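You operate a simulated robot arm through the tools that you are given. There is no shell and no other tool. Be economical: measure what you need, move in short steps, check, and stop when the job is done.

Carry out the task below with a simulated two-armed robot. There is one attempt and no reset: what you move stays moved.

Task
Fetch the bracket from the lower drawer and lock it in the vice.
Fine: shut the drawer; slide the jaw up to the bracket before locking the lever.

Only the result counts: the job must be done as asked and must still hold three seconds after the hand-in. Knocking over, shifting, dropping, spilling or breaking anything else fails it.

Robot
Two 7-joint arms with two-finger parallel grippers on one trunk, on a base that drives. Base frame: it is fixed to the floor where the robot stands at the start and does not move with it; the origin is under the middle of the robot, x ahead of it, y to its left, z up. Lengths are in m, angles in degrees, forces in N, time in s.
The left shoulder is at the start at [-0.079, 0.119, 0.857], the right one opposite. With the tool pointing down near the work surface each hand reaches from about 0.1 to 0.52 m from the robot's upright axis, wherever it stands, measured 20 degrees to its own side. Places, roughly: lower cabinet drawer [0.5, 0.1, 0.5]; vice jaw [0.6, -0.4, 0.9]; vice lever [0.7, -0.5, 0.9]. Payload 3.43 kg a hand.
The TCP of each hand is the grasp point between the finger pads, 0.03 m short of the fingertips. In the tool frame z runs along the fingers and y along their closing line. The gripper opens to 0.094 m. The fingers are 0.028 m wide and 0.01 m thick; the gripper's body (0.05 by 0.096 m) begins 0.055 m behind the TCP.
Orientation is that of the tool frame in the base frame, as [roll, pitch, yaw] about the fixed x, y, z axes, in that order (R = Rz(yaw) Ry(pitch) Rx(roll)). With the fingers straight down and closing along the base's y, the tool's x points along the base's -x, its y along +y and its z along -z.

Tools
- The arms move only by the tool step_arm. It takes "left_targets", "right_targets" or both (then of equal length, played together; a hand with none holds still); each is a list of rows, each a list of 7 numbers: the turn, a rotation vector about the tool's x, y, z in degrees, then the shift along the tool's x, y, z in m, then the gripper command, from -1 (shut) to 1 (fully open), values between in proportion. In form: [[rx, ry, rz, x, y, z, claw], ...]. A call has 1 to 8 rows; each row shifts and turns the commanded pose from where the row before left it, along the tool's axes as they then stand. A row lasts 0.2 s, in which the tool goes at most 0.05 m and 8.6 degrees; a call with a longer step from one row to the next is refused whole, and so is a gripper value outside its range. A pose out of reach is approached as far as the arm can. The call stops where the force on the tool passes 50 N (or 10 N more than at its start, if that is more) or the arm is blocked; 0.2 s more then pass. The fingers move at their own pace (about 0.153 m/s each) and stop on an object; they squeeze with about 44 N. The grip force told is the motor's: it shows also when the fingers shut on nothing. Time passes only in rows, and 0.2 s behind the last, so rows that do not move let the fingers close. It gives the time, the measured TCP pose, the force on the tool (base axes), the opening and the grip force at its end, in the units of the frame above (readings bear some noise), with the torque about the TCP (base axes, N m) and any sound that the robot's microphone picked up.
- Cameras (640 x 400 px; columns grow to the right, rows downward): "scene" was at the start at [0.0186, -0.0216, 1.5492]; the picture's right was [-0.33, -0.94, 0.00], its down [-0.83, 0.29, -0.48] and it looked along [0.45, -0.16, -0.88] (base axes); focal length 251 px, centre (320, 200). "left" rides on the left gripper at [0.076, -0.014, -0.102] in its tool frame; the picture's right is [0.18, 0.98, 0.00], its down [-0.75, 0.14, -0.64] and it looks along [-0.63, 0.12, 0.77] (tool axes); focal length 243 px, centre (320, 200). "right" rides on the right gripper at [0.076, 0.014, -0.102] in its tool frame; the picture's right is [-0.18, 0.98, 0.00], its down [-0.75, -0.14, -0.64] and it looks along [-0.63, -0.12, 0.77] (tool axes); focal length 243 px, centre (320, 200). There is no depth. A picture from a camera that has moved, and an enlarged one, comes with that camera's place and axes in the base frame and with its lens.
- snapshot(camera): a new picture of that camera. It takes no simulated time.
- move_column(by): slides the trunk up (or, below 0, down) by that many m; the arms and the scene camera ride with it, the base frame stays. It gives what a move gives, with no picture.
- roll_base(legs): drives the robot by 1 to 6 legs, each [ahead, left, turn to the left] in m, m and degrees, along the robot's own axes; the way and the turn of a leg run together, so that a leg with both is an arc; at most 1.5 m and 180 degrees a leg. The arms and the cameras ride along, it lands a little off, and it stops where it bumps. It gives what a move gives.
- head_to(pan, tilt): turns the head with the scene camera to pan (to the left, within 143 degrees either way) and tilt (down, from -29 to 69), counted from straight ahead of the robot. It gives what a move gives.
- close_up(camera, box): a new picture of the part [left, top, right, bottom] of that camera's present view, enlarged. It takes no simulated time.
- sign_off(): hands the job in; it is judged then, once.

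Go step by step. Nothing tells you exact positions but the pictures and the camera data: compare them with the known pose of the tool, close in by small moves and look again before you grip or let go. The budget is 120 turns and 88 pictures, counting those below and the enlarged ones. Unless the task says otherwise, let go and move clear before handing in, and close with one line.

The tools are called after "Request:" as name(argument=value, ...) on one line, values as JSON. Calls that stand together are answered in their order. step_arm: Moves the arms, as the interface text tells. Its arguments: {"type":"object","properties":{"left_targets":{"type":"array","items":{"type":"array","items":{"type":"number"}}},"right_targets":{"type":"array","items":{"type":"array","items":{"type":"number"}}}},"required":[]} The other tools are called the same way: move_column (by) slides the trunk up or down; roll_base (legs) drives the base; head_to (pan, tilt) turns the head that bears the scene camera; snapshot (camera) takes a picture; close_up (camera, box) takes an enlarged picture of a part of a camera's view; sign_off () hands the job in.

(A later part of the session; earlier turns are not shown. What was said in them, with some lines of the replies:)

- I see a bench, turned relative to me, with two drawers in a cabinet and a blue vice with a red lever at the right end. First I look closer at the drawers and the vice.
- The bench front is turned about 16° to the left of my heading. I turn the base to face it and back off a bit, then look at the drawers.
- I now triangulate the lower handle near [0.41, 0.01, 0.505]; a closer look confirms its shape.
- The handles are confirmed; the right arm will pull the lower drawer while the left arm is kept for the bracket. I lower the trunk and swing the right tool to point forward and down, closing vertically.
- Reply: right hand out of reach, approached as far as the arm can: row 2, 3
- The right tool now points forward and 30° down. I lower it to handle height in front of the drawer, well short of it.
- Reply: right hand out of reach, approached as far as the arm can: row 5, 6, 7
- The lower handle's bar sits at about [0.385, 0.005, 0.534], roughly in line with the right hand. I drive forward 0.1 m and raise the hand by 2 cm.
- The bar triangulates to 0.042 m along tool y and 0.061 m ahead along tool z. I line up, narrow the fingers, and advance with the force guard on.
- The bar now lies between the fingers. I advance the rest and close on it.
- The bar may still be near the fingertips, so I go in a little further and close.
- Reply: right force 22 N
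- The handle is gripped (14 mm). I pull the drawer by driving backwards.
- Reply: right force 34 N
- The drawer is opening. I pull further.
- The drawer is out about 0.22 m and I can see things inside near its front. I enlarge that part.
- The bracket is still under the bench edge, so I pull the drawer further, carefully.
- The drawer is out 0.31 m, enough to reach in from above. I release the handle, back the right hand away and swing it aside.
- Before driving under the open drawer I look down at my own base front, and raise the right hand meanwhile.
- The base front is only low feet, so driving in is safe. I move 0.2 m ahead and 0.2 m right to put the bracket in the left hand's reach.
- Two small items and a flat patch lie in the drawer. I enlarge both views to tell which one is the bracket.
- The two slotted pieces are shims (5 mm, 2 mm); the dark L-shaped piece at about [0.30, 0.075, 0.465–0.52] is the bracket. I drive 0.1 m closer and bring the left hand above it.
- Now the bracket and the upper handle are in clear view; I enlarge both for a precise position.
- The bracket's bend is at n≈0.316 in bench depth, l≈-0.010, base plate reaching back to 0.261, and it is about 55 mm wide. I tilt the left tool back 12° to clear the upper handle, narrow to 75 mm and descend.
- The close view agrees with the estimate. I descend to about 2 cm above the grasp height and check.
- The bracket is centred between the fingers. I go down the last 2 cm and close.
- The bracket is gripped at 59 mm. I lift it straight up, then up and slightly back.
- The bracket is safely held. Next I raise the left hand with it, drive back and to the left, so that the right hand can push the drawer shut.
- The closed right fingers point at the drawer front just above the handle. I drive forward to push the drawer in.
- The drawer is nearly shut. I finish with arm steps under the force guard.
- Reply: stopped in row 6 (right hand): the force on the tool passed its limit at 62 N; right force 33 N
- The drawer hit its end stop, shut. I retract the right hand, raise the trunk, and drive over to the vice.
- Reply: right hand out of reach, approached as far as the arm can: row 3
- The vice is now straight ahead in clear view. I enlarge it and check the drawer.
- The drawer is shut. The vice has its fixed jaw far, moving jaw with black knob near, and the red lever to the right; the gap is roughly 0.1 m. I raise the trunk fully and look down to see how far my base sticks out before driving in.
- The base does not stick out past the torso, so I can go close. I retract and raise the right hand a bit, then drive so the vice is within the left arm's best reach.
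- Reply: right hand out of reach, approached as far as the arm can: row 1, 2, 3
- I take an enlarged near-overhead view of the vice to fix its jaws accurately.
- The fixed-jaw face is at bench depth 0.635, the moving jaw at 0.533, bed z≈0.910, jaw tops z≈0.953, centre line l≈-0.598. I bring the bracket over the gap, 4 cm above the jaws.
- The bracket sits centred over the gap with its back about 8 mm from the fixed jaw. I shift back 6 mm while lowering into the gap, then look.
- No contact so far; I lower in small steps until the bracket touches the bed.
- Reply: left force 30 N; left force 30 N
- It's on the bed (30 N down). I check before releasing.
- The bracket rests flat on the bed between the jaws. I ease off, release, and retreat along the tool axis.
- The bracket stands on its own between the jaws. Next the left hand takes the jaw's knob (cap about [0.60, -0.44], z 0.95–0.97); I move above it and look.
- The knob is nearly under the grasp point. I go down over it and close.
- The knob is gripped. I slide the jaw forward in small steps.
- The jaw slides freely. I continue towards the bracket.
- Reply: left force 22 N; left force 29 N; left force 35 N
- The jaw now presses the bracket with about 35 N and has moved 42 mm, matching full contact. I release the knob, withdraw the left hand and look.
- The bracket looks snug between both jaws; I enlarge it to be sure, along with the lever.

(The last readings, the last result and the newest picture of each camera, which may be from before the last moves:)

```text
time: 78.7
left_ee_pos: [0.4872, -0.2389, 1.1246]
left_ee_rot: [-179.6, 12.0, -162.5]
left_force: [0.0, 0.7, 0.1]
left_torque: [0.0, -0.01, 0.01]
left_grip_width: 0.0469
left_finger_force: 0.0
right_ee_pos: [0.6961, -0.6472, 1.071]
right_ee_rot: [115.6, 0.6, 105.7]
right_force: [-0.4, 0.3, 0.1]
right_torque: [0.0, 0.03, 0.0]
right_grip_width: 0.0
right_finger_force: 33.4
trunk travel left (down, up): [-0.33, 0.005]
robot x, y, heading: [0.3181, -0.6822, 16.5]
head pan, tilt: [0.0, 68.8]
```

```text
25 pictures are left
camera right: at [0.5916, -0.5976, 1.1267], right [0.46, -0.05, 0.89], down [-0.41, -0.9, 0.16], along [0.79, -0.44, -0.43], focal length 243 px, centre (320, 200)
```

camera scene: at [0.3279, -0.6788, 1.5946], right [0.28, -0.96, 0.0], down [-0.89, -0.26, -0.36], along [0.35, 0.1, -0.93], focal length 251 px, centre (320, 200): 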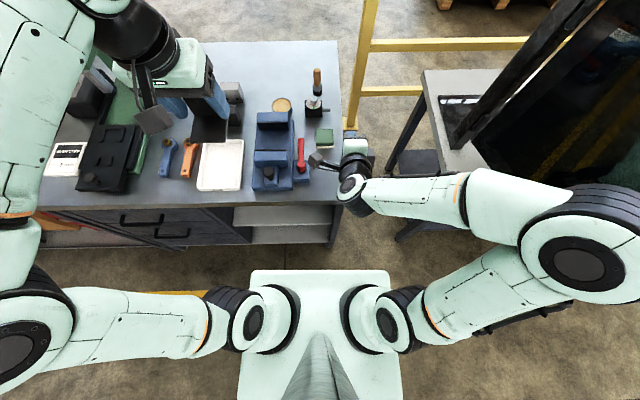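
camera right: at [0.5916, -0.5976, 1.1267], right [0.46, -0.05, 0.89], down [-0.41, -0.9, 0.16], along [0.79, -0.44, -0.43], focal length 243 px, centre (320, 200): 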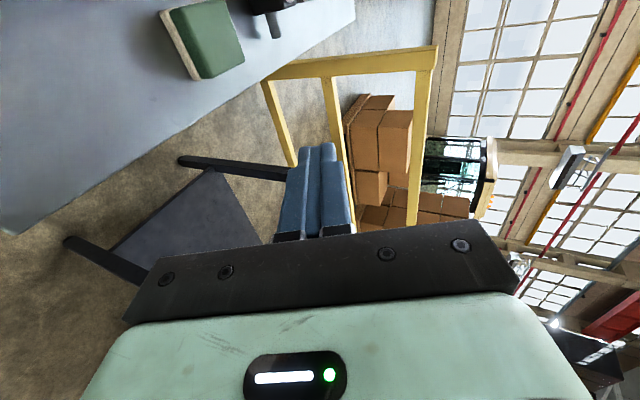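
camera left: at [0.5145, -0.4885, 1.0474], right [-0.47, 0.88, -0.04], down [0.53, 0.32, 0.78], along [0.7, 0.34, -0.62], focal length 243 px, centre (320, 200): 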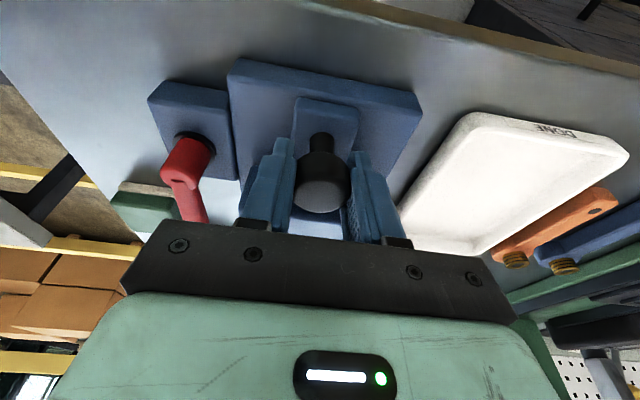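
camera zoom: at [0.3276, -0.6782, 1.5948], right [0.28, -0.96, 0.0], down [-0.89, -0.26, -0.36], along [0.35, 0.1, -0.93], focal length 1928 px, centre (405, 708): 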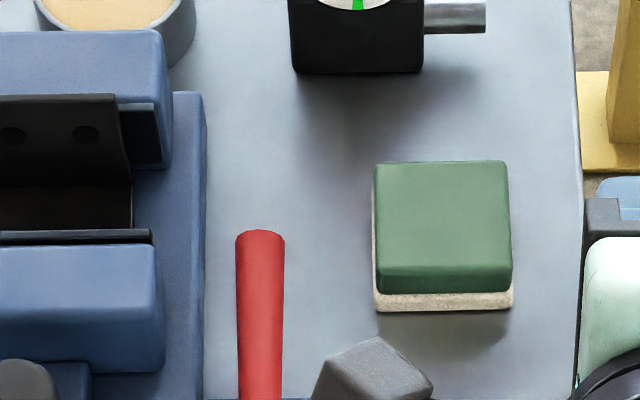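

Both faces touch. For the lever I reorient the right hand to point down with the fingers closing across the lever (which points away from me along bench depth, about z 0.945).

Request:
step_arm(right_targets=[[3.6, 3.6, -6.22, 0, 0, 0, -0.2], [3.6, 3.6, -6.22, 0, 0, 0, -0.2], [3.6, 3.6, -6.22, 0, 0, 0, -0.2], [3.6, 3.6, -6.22, 0, 0, 0, -0.2], [3.6, 3.6, -6.22, 0, 0, 0, -0.2], [3.6, 3.6, -6.22, 0, 0, 0, -0.2], [3.6, 3.6, -6.22, 0, 0, 0, -0.2]])

Request:
step_arm(right_targets=[[3.6, 3.6, -6.22, 0, 0, 0, -0.2], [3.6, 3.6, -6.22, 0, 0, 0, -0.2], [3.6, 3.6, -6.22, 0, 0, 0, -0.2], [3.6, 3.6, -6.22, 0, 0, 0, -0.2], [3.6, 3.6, -6.22, 0, 0, 0, -0.2], [3.6, 3.6, -6.22, 0, 0, 0, -0.2]])

Request:
snapshot(camera="right")

```text
time: 80.3
left_ee_pos: [0.4874, -0.2403, 1.1256]
left_ee_rot: [-179.8, 11.9, -162.6]
left_force: [-0.2, -0.3, -0.3]
left_torque: [0.07, -0.01, -0.01]
left_grip_width: 0.0471
left_finger_force: 0.0
right_ee_pos: [0.6972, -0.649, 1.0707]
right_ee_rot: [150.1, 16.2, 153.7]
right_force: [-0.3, 0.7, -0.5]
right_torque: [-0.01, -0.01, -0.01]
right_grip_width: 0.0376
right_finger_force: 0.0
trunk travel left (down, up): [-0.33, 0.005]
robot x, y, heading: [0.3146, -0.6833, 16.7]
head pan, tilt: [0.0, 68.8]
```

```text
time: 81.7
left_ee_pos: [0.4884, -0.2405, 1.1252]
left_ee_rot: [-179.8, 12.0, -162.5]
left_force: [0.0, 0.0, 0.4]
left_torque: [0.01, -0.04, -0.01]
left_grip_width: 0.0469
left_finger_force: 0.0
right_ee_pos: [0.6965, -0.6495, 1.0705]
right_ee_rot: [-179.3, 4.2, -164.2]
right_force: [0.4, 0.4, 0.1]
right_torque: [0.01, -0.02, -0.02]
right_grip_width: 0.0373
right_finger_force: 0.0
trunk travel left (down, up): [-0.33, 0.005]
robot x, y, heading: [0.3175, -0.6831, 16.4]
head pan, tilt: [0.0, 68.8]
```

```text
24 pictures are left
camera right: at [0.6118, -0.6563, 1.1666], right [-0.09, 1.0, 0.0], down [0.71, 0.06, 0.7], along [0.69, 0.07, -0.72], focal length 243 px, centre (320, 200)
```

right: 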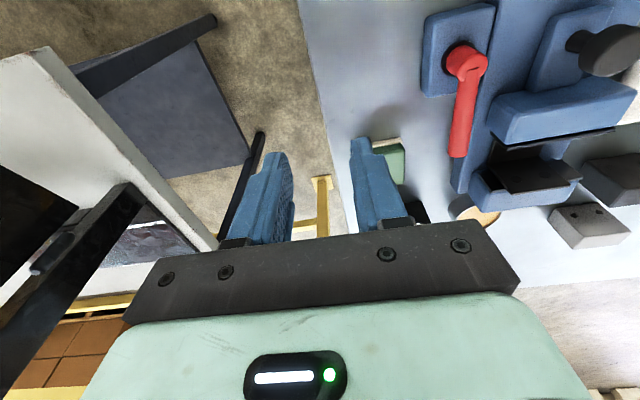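

The lever tip checks out at depth 0.576, l≈-0.684. I bring the right hand above the lever's outer half.

Request:
step_arm(right_targets=[[0, 0, 0, -0.0159, 0.0338, 0.0187, -0.15], [0, 0, 0, -0.0159, 0.0338, 0.0187, -0.15], [0, 0, 0, -0.0159, 0.0338, 0.0187, -0.15], [0, 0, 0, -0.0159, 0.0338, 0.0187, -0.15], [0, 0, 0, 0, 0, 0, -0.15]])

Request:
snapshot(camera="right")

Request:
close_up(camera="scene", box=[240, 90, 370, 200])

```text
time: 82.9
left_ee_pos: [0.487, -0.2407, 1.1251]
left_ee_rot: [-179.8, 12.0, -162.5]
left_force: [0.3, 0.0, -0.5]
left_torque: [-0.02, 0.01, -0.01]
left_grip_width: 0.0471
left_finger_force: 0.1
right_ee_pos: [0.7269, -0.5018, 1.0005]
right_ee_rot: [-179.5, 4.3, -164.3]
right_force: [-0.2, 0.2, 0.0]
right_torque: [0.02, 0.03, 0.01]
right_grip_width: 0.0399
right_finger_force: 0.1
trunk travel left (down, up): [-0.33, 0.005]
robot x, y, heading: [0.3188, -0.6814, 16.3]
head pan, tilt: [0.0, 68.8]
```

```text
23 pictures are left
camera right: at [0.6407, -0.5093, 1.0967], right [-0.09, 1.0, 0.01], down [0.71, 0.06, 0.7], along [0.7, 0.07, -0.72], focal length 243 px, centre (320, 200)
```

right: 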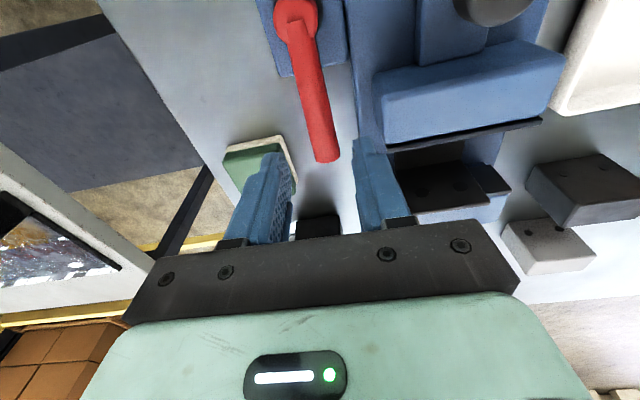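

```text
3.64 times, centred on (305, 145) of scene
camera zoom: at [0.3278, -0.6797, 1.5948], right [0.28, -0.96, 0.0], down [-0.89, -0.26, -0.36], along [0.35, 0.1, -0.93], focal length 911 px, centre (374, 400)
```

zoom: 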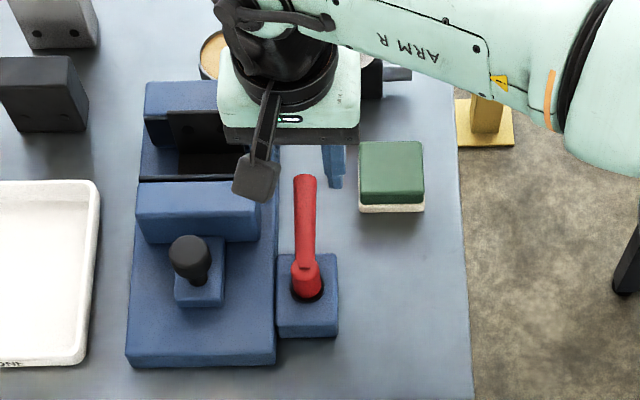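

The lever lies between the fingers. I narrow them to 28 mm to pass the jaw, go down and close.

Request:
step_arm(right_targets=[[0, 0, 0, 0, 0.0037, 0, -0.4], [0, 0, 0, 0, 0, 0, -0.4], [0, 0, 0, 0.0018, 0, 0.025, -0.4], [0, 0, 0, 0.0018, 0, 0.023, -0.4], [0, 0, 0, 0, 0, 0, -0.4], [0, 0, 0, 0, 0, 0, -1], [0, 0, 0, 0, 0, 0, -1]])

Request:
snapshot(camera="right")

```text
time: 84.5
left_ee_pos: [0.4877, -0.2415, 1.1269]
left_ee_rot: [-179.8, 12.0, -162.5]
left_force: [-0.6, -0.1, 0.6]
left_torque: [-0.02, -0.03, 0.04]
left_grip_width: 0.0473
left_finger_force: 0.0
right_ee_pos: [0.7287, -0.5006, 0.9518]
right_ee_rot: [-179.4, 4.3, -164.5]
right_force: [1.3, -16.7, 1.7]
right_torque: [-0.47, 0.07, 1.08]
right_grip_width: 0.017
right_finger_force: 45.1
trunk travel left (down, up): [-0.33, 0.005]
robot x, y, heading: [0.317, -0.6819, 16.5]
head pan, tilt: [0.0, 68.8]
```

```text
21 pictures are left
camera right: at [0.642, -0.5086, 1.0471], right [-0.09, 1.0, 0.0], down [0.71, 0.06, 0.7], along [0.7, 0.06, -0.72], focal length 243 px, centre (320, 200)
```

right: 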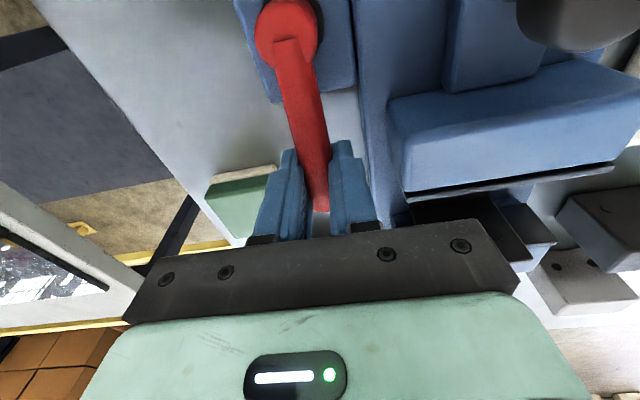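

The lever is gripped about 77 mm from its pivot. I try turning it clockwise (away from the vice), a little first.

Request:
step_arm(right_targets=[[0, 0, 6, 0.0005, -0.0081, 0, -1], [0, 0, 6, 0.0005, -0.0081, 0, -1], [0, 0, 6, 0.0005, -0.0081, 0, -1], [0, 0, 0, 0, 0, 0, -1]])

Request:
close_up(camera="scene", box=[240, 90, 370, 200])

```text
time: 85.5
left_ee_pos: [0.4879, -0.2413, 1.1262]
left_ee_rot: [-179.8, 12.0, -162.5]
left_force: [0.4, 0.0, 0.3]
left_torque: [0.0, 0.0, -0.01]
left_grip_width: 0.047
left_finger_force: 0.0
right_ee_pos: [0.7304, -0.5218, 0.9511]
right_ee_rot: [178.9, 4.3, 177.5]
right_force: [9.9, -9.0, -1.7]
right_torque: [-0.06, -0.68, 0.56]
right_grip_width: 0.0167
right_finger_force: 45.2
trunk travel left (down, up): [-0.33, 0.005]
robot x, y, heading: [0.3152, -0.6813, 16.5]
head pan, tilt: [0.0, 68.8]
```

```text
3.64 times, centred on (305, 145) of scene
camera zoom: at [0.3297, -0.6801, 1.5948], right [0.28, -0.96, 0.0], down [-0.89, -0.26, -0.36], along [0.35, 0.1, -0.93], focal length 911 px, centre (374, 400)
```

zoom: 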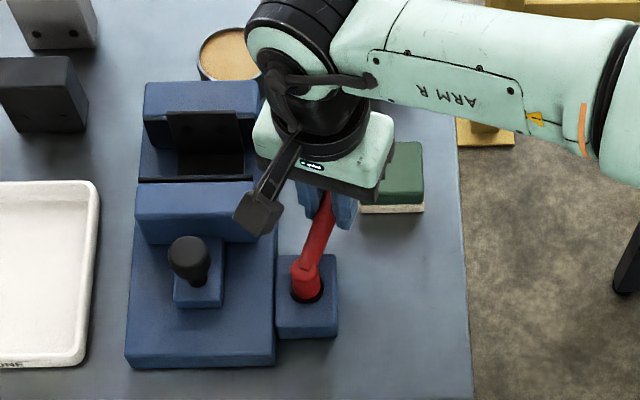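

The lever turns clockwise with little force. I keep turning.

Request:
step_arm(right_targets=[[0, 0, 8, 0.0006, -0.0116, 0, -1], [0, 0, 8, 0.0008, -0.0116, 0, -1], [0, 0, 8, 0.0008, -0.0116, 0, -1], [0, 0, 8, 0.0008, -0.0116, 0, -1], [0, 0, 0, 0, 0, 0, -1]])

Request:
close_up(camera="scene", box=[240, 90, 370, 200])

```text
time: 86.7
left_ee_pos: [0.4878, -0.2382, 1.1246]
left_ee_rot: [-179.8, 11.9, -162.5]
left_force: [0.0, 0.0, -0.2]
left_torque: [0.0, 0.0, 0.0]
left_grip_width: 0.047
left_finger_force: 0.1
right_ee_pos: [0.7163, -0.5603, 0.9522]
right_ee_rot: [176.7, 3.0, 145.4]
right_force: [14.8, 20.9, 7.8]
right_torque: [-0.1, -0.69, -1.51]
right_grip_width: 0.0186
right_finger_force: 44.7
trunk travel left (down, up): [-0.33, 0.005]
robot x, y, heading: [0.318, -0.6826, 16.4]
head pan, tilt: [0.0, 68.8]
```

```text
3.64 times, centred on (305, 145) of scene
camera zoom: at [0.3297, -0.6755, 1.5949], right [0.28, -0.96, 0.0], down [-0.89, -0.27, -0.36], along [0.35, 0.1, -0.93], focal length 911 px, centre (374, 400)
```

zoom: 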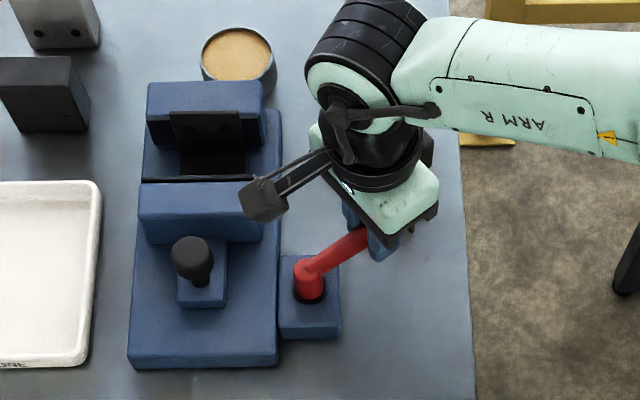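

It's at about 50° with rising resistance. I continue to turn.

Request:
step_arm(right_targets=[[0, 0, 8, 0.0007, -0.0105, 0, -1], [0, 0, 8, 0.0007, -0.0105, 0, -1], [0, 0, 8, 0.0007, -0.0105, 0, -1], [0, 0, 0, 0, 0, 0, -1]])

Request:
close_up(camera="scene", box=[240, 90, 370, 200])

```text
time: 87.7
left_ee_pos: [0.4872, -0.2374, 1.125]
left_ee_rot: [-179.6, 12.0, -162.6]
left_force: [0.3, 0.1, 0.2]
left_torque: [-0.04, 0.05, -0.01]
left_grip_width: 0.0471
left_finger_force: 0.0
right_ee_pos: [0.6925, -0.5805, 0.9505]
right_ee_rot: [175.5, 1.2, 121.6]
right_force: [8.0, 29.9, 25.8]
right_torque: [-0.31, -0.49, -1.36]
right_grip_width: 0.0194
right_finger_force: 44.7
trunk travel left (down, up): [-0.33, 0.005]
robot x, y, heading: [0.317, -0.6843, 16.5]
head pan, tilt: [0.0, 68.8]
```

```text
3.64 times, centred on (305, 145) of scene
camera zoom: at [0.3277, -0.6746, 1.5949], right [0.28, -0.96, 0.0], down [-0.89, -0.27, -0.36], along [0.35, 0.1, -0.93], focal length 911 px, centre (374, 400)
```

zoom: 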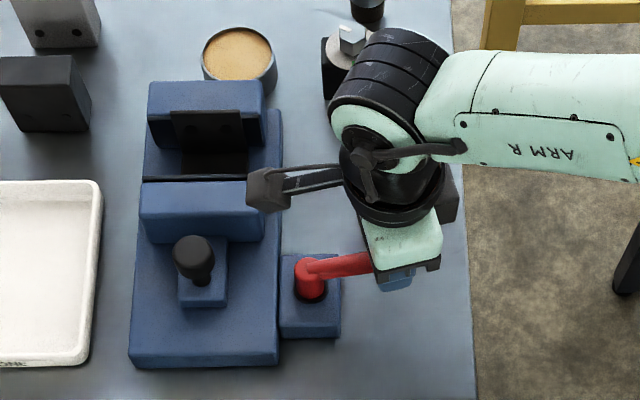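

About 75° done. I go on towards the end stop.

Request:
step_arm(right_targets=[[0, 0, 8, 0.003, -0.0105, -0.001, -1], [0, 0, 8, 0.002, -0.0105, -0.001, -1], [0, 0, 0, 0, 0, 0, -1]])

Request:
step_arm(right_targets=[[0, 0, 6, 0.001, -0.008, 0, -1], [0, 0, 0, 0, 0, 0, -1]])

Request:
close_up(camera="scene", box=[240, 90, 370, 200])

```text
time: 88.3
left_ee_pos: [0.4871, -0.2389, 1.1232]
left_ee_rot: [-179.8, 11.8, -162.3]
left_force: [0.6, -0.6, 0.1]
left_torque: [0.04, -0.03, 0.02]
left_grip_width: 0.0467
left_finger_force: 0.1
right_ee_pos: [0.6857, -0.5845, 0.9509]
right_ee_rot: [174.1, -0.2, 108.9]
right_force: [14.7, 16.2, -5.2]
right_torque: [-0.28, -0.19, -1.2]
right_grip_width: 0.0168
right_finger_force: 44.8
trunk travel left (down, up): [-0.33, 0.005]
robot x, y, heading: [0.317, -0.6819, 16.6]
head pan, tilt: [0.0, 68.8]
stopped in row 2 (right hand): the force on the tool passed its limit at 54 N (the readings are from after the stop); the commanded pose is now the measured one
```

```text
time: 88.9
left_ee_pos: [0.493, -0.2363, 1.1229]
left_ee_rot: [-179.7, 11.7, -162.4]
left_force: [0.1, 0.4, -1.1]
left_torque: [-0.01, 0.01, -0.02]
left_grip_width: 0.0468
left_finger_force: 0.1
right_ee_pos: [0.6827, -0.5849, 0.9515]
right_ee_rot: [173.9, -0.8, 103.1]
right_force: [42.1, 24.9, -4.4]
right_torque: [-0.44, -0.49, 1.38]
right_grip_width: 0.0188
right_finger_force: 44.7
trunk travel left (down, up): [-0.33, 0.005]
robot x, y, heading: [0.3155, -0.6823, 16.6]
head pan, tilt: [0.0, 68.8]
```

```text
3.64 times, centred on (305, 145) of scene
camera zoom: at [0.3354, -0.6745, 1.5948], right [0.28, -0.96, 0.0], down [-0.9, -0.27, -0.36], along [0.34, 0.1, -0.93], focal length 911 px, centre (374, 400)
```

zoom: 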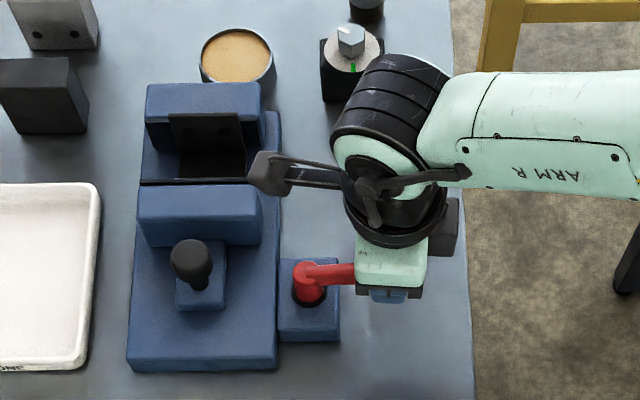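

The lever is near 85–90° and pushing back with about 47 N. I push a bit further to see if this is the end stop.

Request:
step_arm(right_targets=[[0, 0, 2, 0, -0.003, 0, -1], [0, 0, 2, 0, -0.003, 0, -1], [0, 0, 0, 0, 0, 0, -1]])

Request:
close_up(camera="scene", box=[290, 140, 350, 190])

```text
time: 89.3
left_ee_pos: [0.4886, -0.2379, 1.1229]
left_ee_rot: [-179.6, 11.8, -162.4]
left_force: [-1.8, -0.2, 0.0]
left_torque: [-0.02, -0.07, 0.0]
left_grip_width: 0.047
left_finger_force: 0.1
right_ee_pos: [0.6825, -0.584, 0.9513]
right_ee_rot: [172.9, -1.5, 101.0]
right_force: [31.2, 15.2, -19.2]
right_torque: [0.35, -0.21, 1.49]
right_grip_width: 0.0198
right_finger_force: 45.1
trunk travel left (down, up): [-0.33, 0.005]
robot x, y, heading: [0.3143, -0.6837, 16.5]
head pan, tilt: [0.0, 68.8]
stopped in row 2 (right hand): the force on the tool passed its limit at 61 N (the readings are from after the stop); the commanded pose is now the measured one
```

```text
8.00 times, centred on (320, 165) of scene
camera zoom: at [0.3323, -0.6762, 1.5942], right [0.28, -0.96, 0.0], down [-0.89, -0.27, -0.36], along [0.35, 0.1, -0.93], focal length 2005 px, centre (320, 480)
```

zoom: 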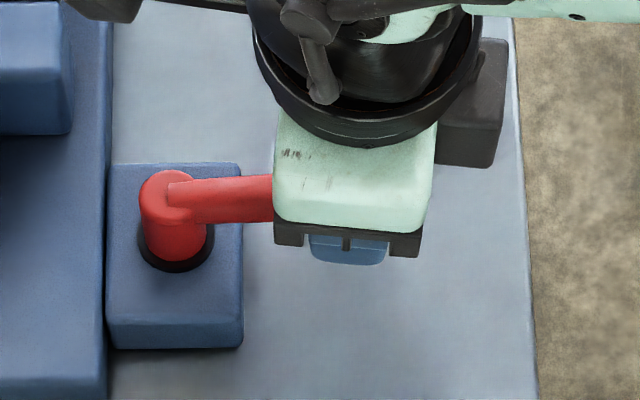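

The lever no longer moves at 61 N, so it is at its stop after a quarter turn. I open the fingers and lift the right hand straight off.

Request:
step_arm(right_targets=[[0, 0, 0, 0, 0.001, 0, -0.6], [0, 0, 0, 0, 0, 0, -0.2], [0, 0, 0, 0, 0, 0, -0.2], [0, 0, 0, 0, 0, -0.02, -0.2], [0, 0, 0, 0, 0, -0.04, -0.2], [0, 0, 0, 0, 0, -0.045, -0.2], [0, 0, 0, -0.04, 0, -0.02, -0.2], [0, 0, 0, -0.04, 0, 0, -0.2]])

Request:
close_up(camera="scene", box=[240, 90, 370, 200])

```text
time: 91.1
left_ee_pos: [0.4861, -0.2406, 1.1262]
left_ee_rot: [-179.8, 11.9, -162.4]
left_force: [-0.1, -0.1, 0.6]
left_torque: [-0.03, 0.03, 0.01]
left_grip_width: 0.0471
left_finger_force: 0.0
right_ee_pos: [0.6786, -0.6709, 1.0758]
right_ee_rot: [173.3, -1.3, 101.0]
right_force: [-0.4, -1.0, 0.6]
right_torque: [-0.01, -0.03, 0.01]
right_grip_width: 0.0375
right_finger_force: 0.1
trunk travel left (down, up): [-0.33, 0.005]
robot x, y, heading: [0.3199, -0.6814, 16.4]
head pan, tilt: [0.0, 68.8]
```

```text
3.64 times, centred on (305, 145) of scene
camera zoom: at [0.3284, -0.6791, 1.5948], right [0.28, -0.96, 0.0], down [-0.89, -0.26, -0.36], along [0.35, 0.1, -0.93], focal length 911 px, centre (374, 400)
```

zoom: 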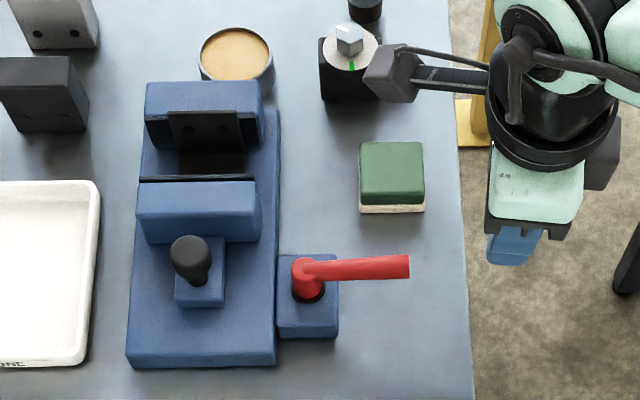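

The lever now points right. To make sure it is really at the end, I place the closed right fingers on the far side of its tip and push towards me.

Request:
step_arm(right_targets=[[0, 0, 0, 0.0388, 0.0253, 0.003, -1], [0, 0, 0, 0.0388, 0.0253, 0.003, -1], [0, 0, 0, 0, -0.0045, 0.0383, -1], [0, 0, 0, 0, -0.0045, 0.0383, -1], [0, 0, 0, 0, -0.003, 0.026, -1], [0, 0, 0, 0, 0, 0, -1]])

Request:
close_up(camera="scene", box=[270, 120, 370, 200])

```text
time: 92.5
left_ee_pos: [0.4877, -0.2398, 1.1251]
left_ee_rot: [-179.7, 12.1, -162.5]
left_force: [0.1, 0.3, -0.6]
left_torque: [-0.05, -0.04, 0.02]
left_grip_width: 0.0471
left_finger_force: 0.1
right_ee_pos: [0.7145, -0.5823, 0.9726]
right_ee_rot: [173.2, -1.3, 100.8]
right_force: [-0.6, -0.1, 0.8]
right_torque: [-0.01, 0.01, -0.02]
right_grip_width: 0.0
right_finger_force: 32.5
trunk travel left (down, up): [-0.33, 0.005]
robot x, y, heading: [0.3159, -0.6822, 16.8]
head pan, tilt: [0.0, 68.8]
```

```text
5.00 times, centred on (320, 160) of scene
camera zoom: at [0.3285, -0.6787, 1.5948], right [0.28, -0.96, 0.0], down [-0.89, -0.26, -0.36], along [0.35, 0.1, -0.93], focal length 1253 px, centre (320, 400)
```

zoom: 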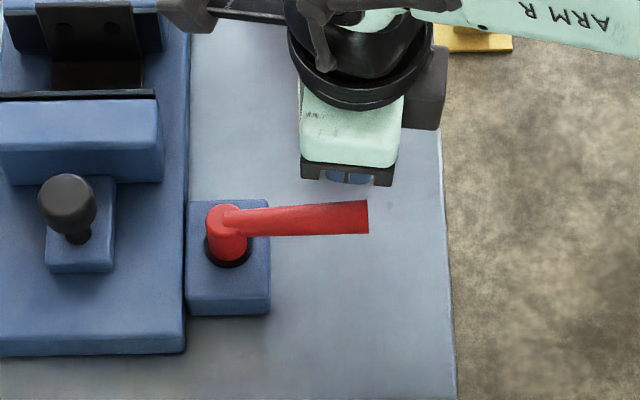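

The fingers are behind the lever's tip. I lower 1 cm and push towards me in small steps with the force guard.

Request:
step_arm(right_targets=[[0, 0, 0, 0, -0.001, 0.012, -1], [0, 0, 0, 0, -0.006, 0, -1], [0, 0, 0, 0, -0.004, 0, -1], [0, 0, 0, 0, -0.004, 0, -1], [0, 0, 0, 0, -0.004, 0, -1], [0, 0, 0, 0, -0.004, 0, -1], [0, 0, 0, 0, -0.004, 0, -1], [0, 0, 0, 0, 0, 0, -1]])

Request:
close_up(camera="scene", box=[270, 120, 370, 200])

```text
time: 94.3
left_ee_pos: [0.4892, -0.238, 1.1232]
left_ee_rot: [-179.7, 11.9, -162.4]
left_force: [-0.5, -0.3, 0.4]
left_torque: [0.01, -0.03, 0.01]
left_grip_width: 0.0471
left_finger_force: 0.1
right_ee_pos: [0.7031, -0.5856, 0.9605]
right_ee_rot: [171.7, -1.6, 100.6]
right_force: [28.2, 11.7, -11.6]
right_torque: [0.35, -0.55, 0.19]
right_grip_width: 0.0001
right_finger_force: 33.2
trunk travel left (down, up): [-0.33, 0.005]
robot x, y, heading: [0.3179, -0.6794, 16.5]
head pan, tilt: [0.0, 68.8]
stopped in row 8 (right hand): the force on the tool passed its limit at 51 N (the readings are from after the stop); the commanded pose is now the measured one
```

```text
5.00 times, centred on (320, 160) of scene
camera zoom: at [0.3319, -0.6766, 1.5943], right [0.28, -0.96, 0.0], down [-0.89, -0.27, -0.36], along [0.35, 0.1, -0.93], focal length 1253 px, centre (320, 400)
```

zoom: 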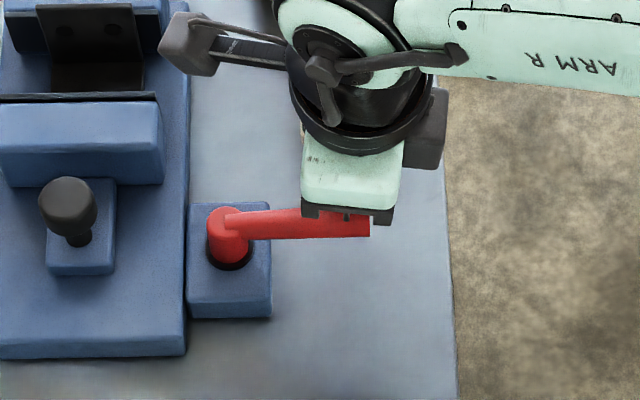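

The lever does not give even at its tip under 51 N, so it is locked at its stop. I back both hands clear and take a last look.

Request:
step_arm(right_targets=[[0, 0, 0, 0, 0.012, 0, -1], [0, 0, 0, 0, 0.003, -0.03, -1], [0, 0, 0, 0, 0.004, -0.045, -1], [0, 0, 0, -0.03, 0, -0.03, -1], [0, 0, 0, -0.045, 0, 0, -1], [0, 0, 0, -0.045, 0, 0, -1]])

Request:
roll_base(legs=[[-0.15, 0, 0]])

Request:
snapshot(camera="scene")

Request:
close_up(camera="scene", box=[240, 60, 360, 150])

```text
time: 95.7
left_ee_pos: [0.4878, -0.2398, 1.1253]
left_ee_rot: [-179.8, 12.0, -162.5]
left_force: [-0.6, 0.0, 0.1]
left_torque: [0.02, -0.01, -0.06]
left_grip_width: 0.0471
left_finger_force: 0.0
right_ee_pos: [0.7237, -0.7052, 1.0653]
right_ee_rot: [172.2, -1.6, 100.7]
right_force: [0.6, 0.0, 0.8]
right_torque: [0.01, 0.01, -0.02]
right_grip_width: 0.0
right_finger_force: 33.1
trunk travel left (down, up): [-0.33, 0.005]
robot x, y, heading: [0.3155, -0.6812, 16.5]
head pan, tilt: [0.0, 68.8]
```

```text
time: 97.1
left_ee_pos: [0.3467, -0.2813, 1.1247]
left_ee_rot: [-179.8, 12.0, -162.5]
left_force: [0.2, 0.3, 0.2]
left_torque: [0.0, 0.0, -0.01]
left_grip_width: 0.047
left_finger_force: 0.2
right_ee_pos: [0.5834, -0.7478, 1.0648]
right_ee_rot: [172.2, -1.5, 100.7]
right_force: [-0.1, -0.9, -0.3]
right_torque: [-0.01, -0.02, -0.01]
right_grip_width: 0.0
right_finger_force: 33.5
trunk travel left (down, up): [-0.33, 0.005]
robot x, y, heading: [0.1728, -0.7213, 16.2]
head pan, tilt: [0.0, 68.8]
```

```text
12 pictures are left
camera scene: at [0.1877, -0.7204, 1.5951], right [0.28, -0.96, 0.0], down [-0.89, -0.26, -0.36], along [0.35, 0.1, -0.93], focal length 251 px, centre (320, 200)
```

scene: 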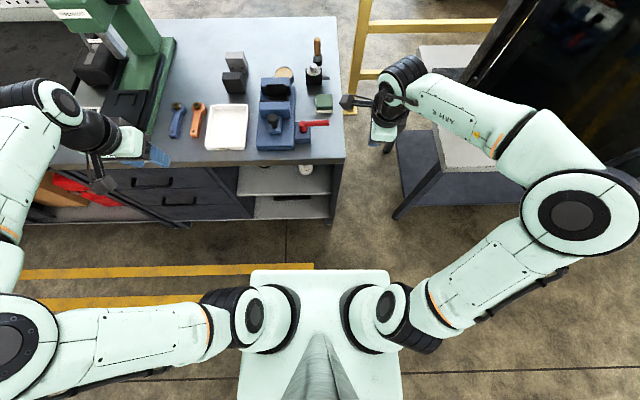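

```text
4.44 times, centred on (300, 105) of scene
camera zoom: at [0.1877, -0.7204, 1.5951], right [0.28, -0.96, 0.0], down [-0.89, -0.26, -0.36], along [0.35, 0.1, -0.93], focal length 1114 px, centre (409, 622)
```

zoom: 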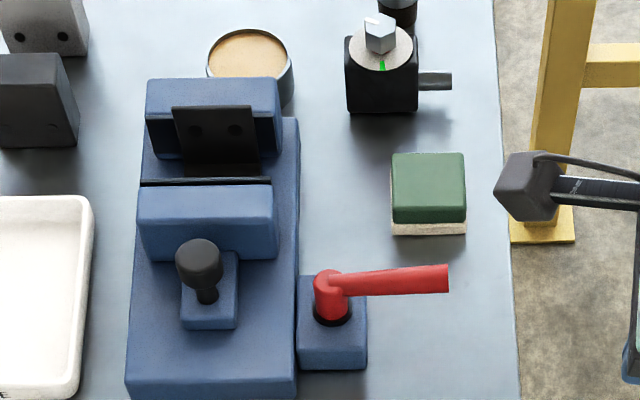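

The bracket is clamped between the jaws, the lever is at its stop, the drawer is shut and both hands are clear. I hand in.

Request:
sign_off()

```text
The job is handed in.
```

The job is handed in: the bracket is clamped in the vice with the jaw slid up against it, the lever is turned a quarter turn to its stop, and the lower drawer is shut. No click was heard when the lever reached its stop, and I did not test the lock by pulling on the jaw.
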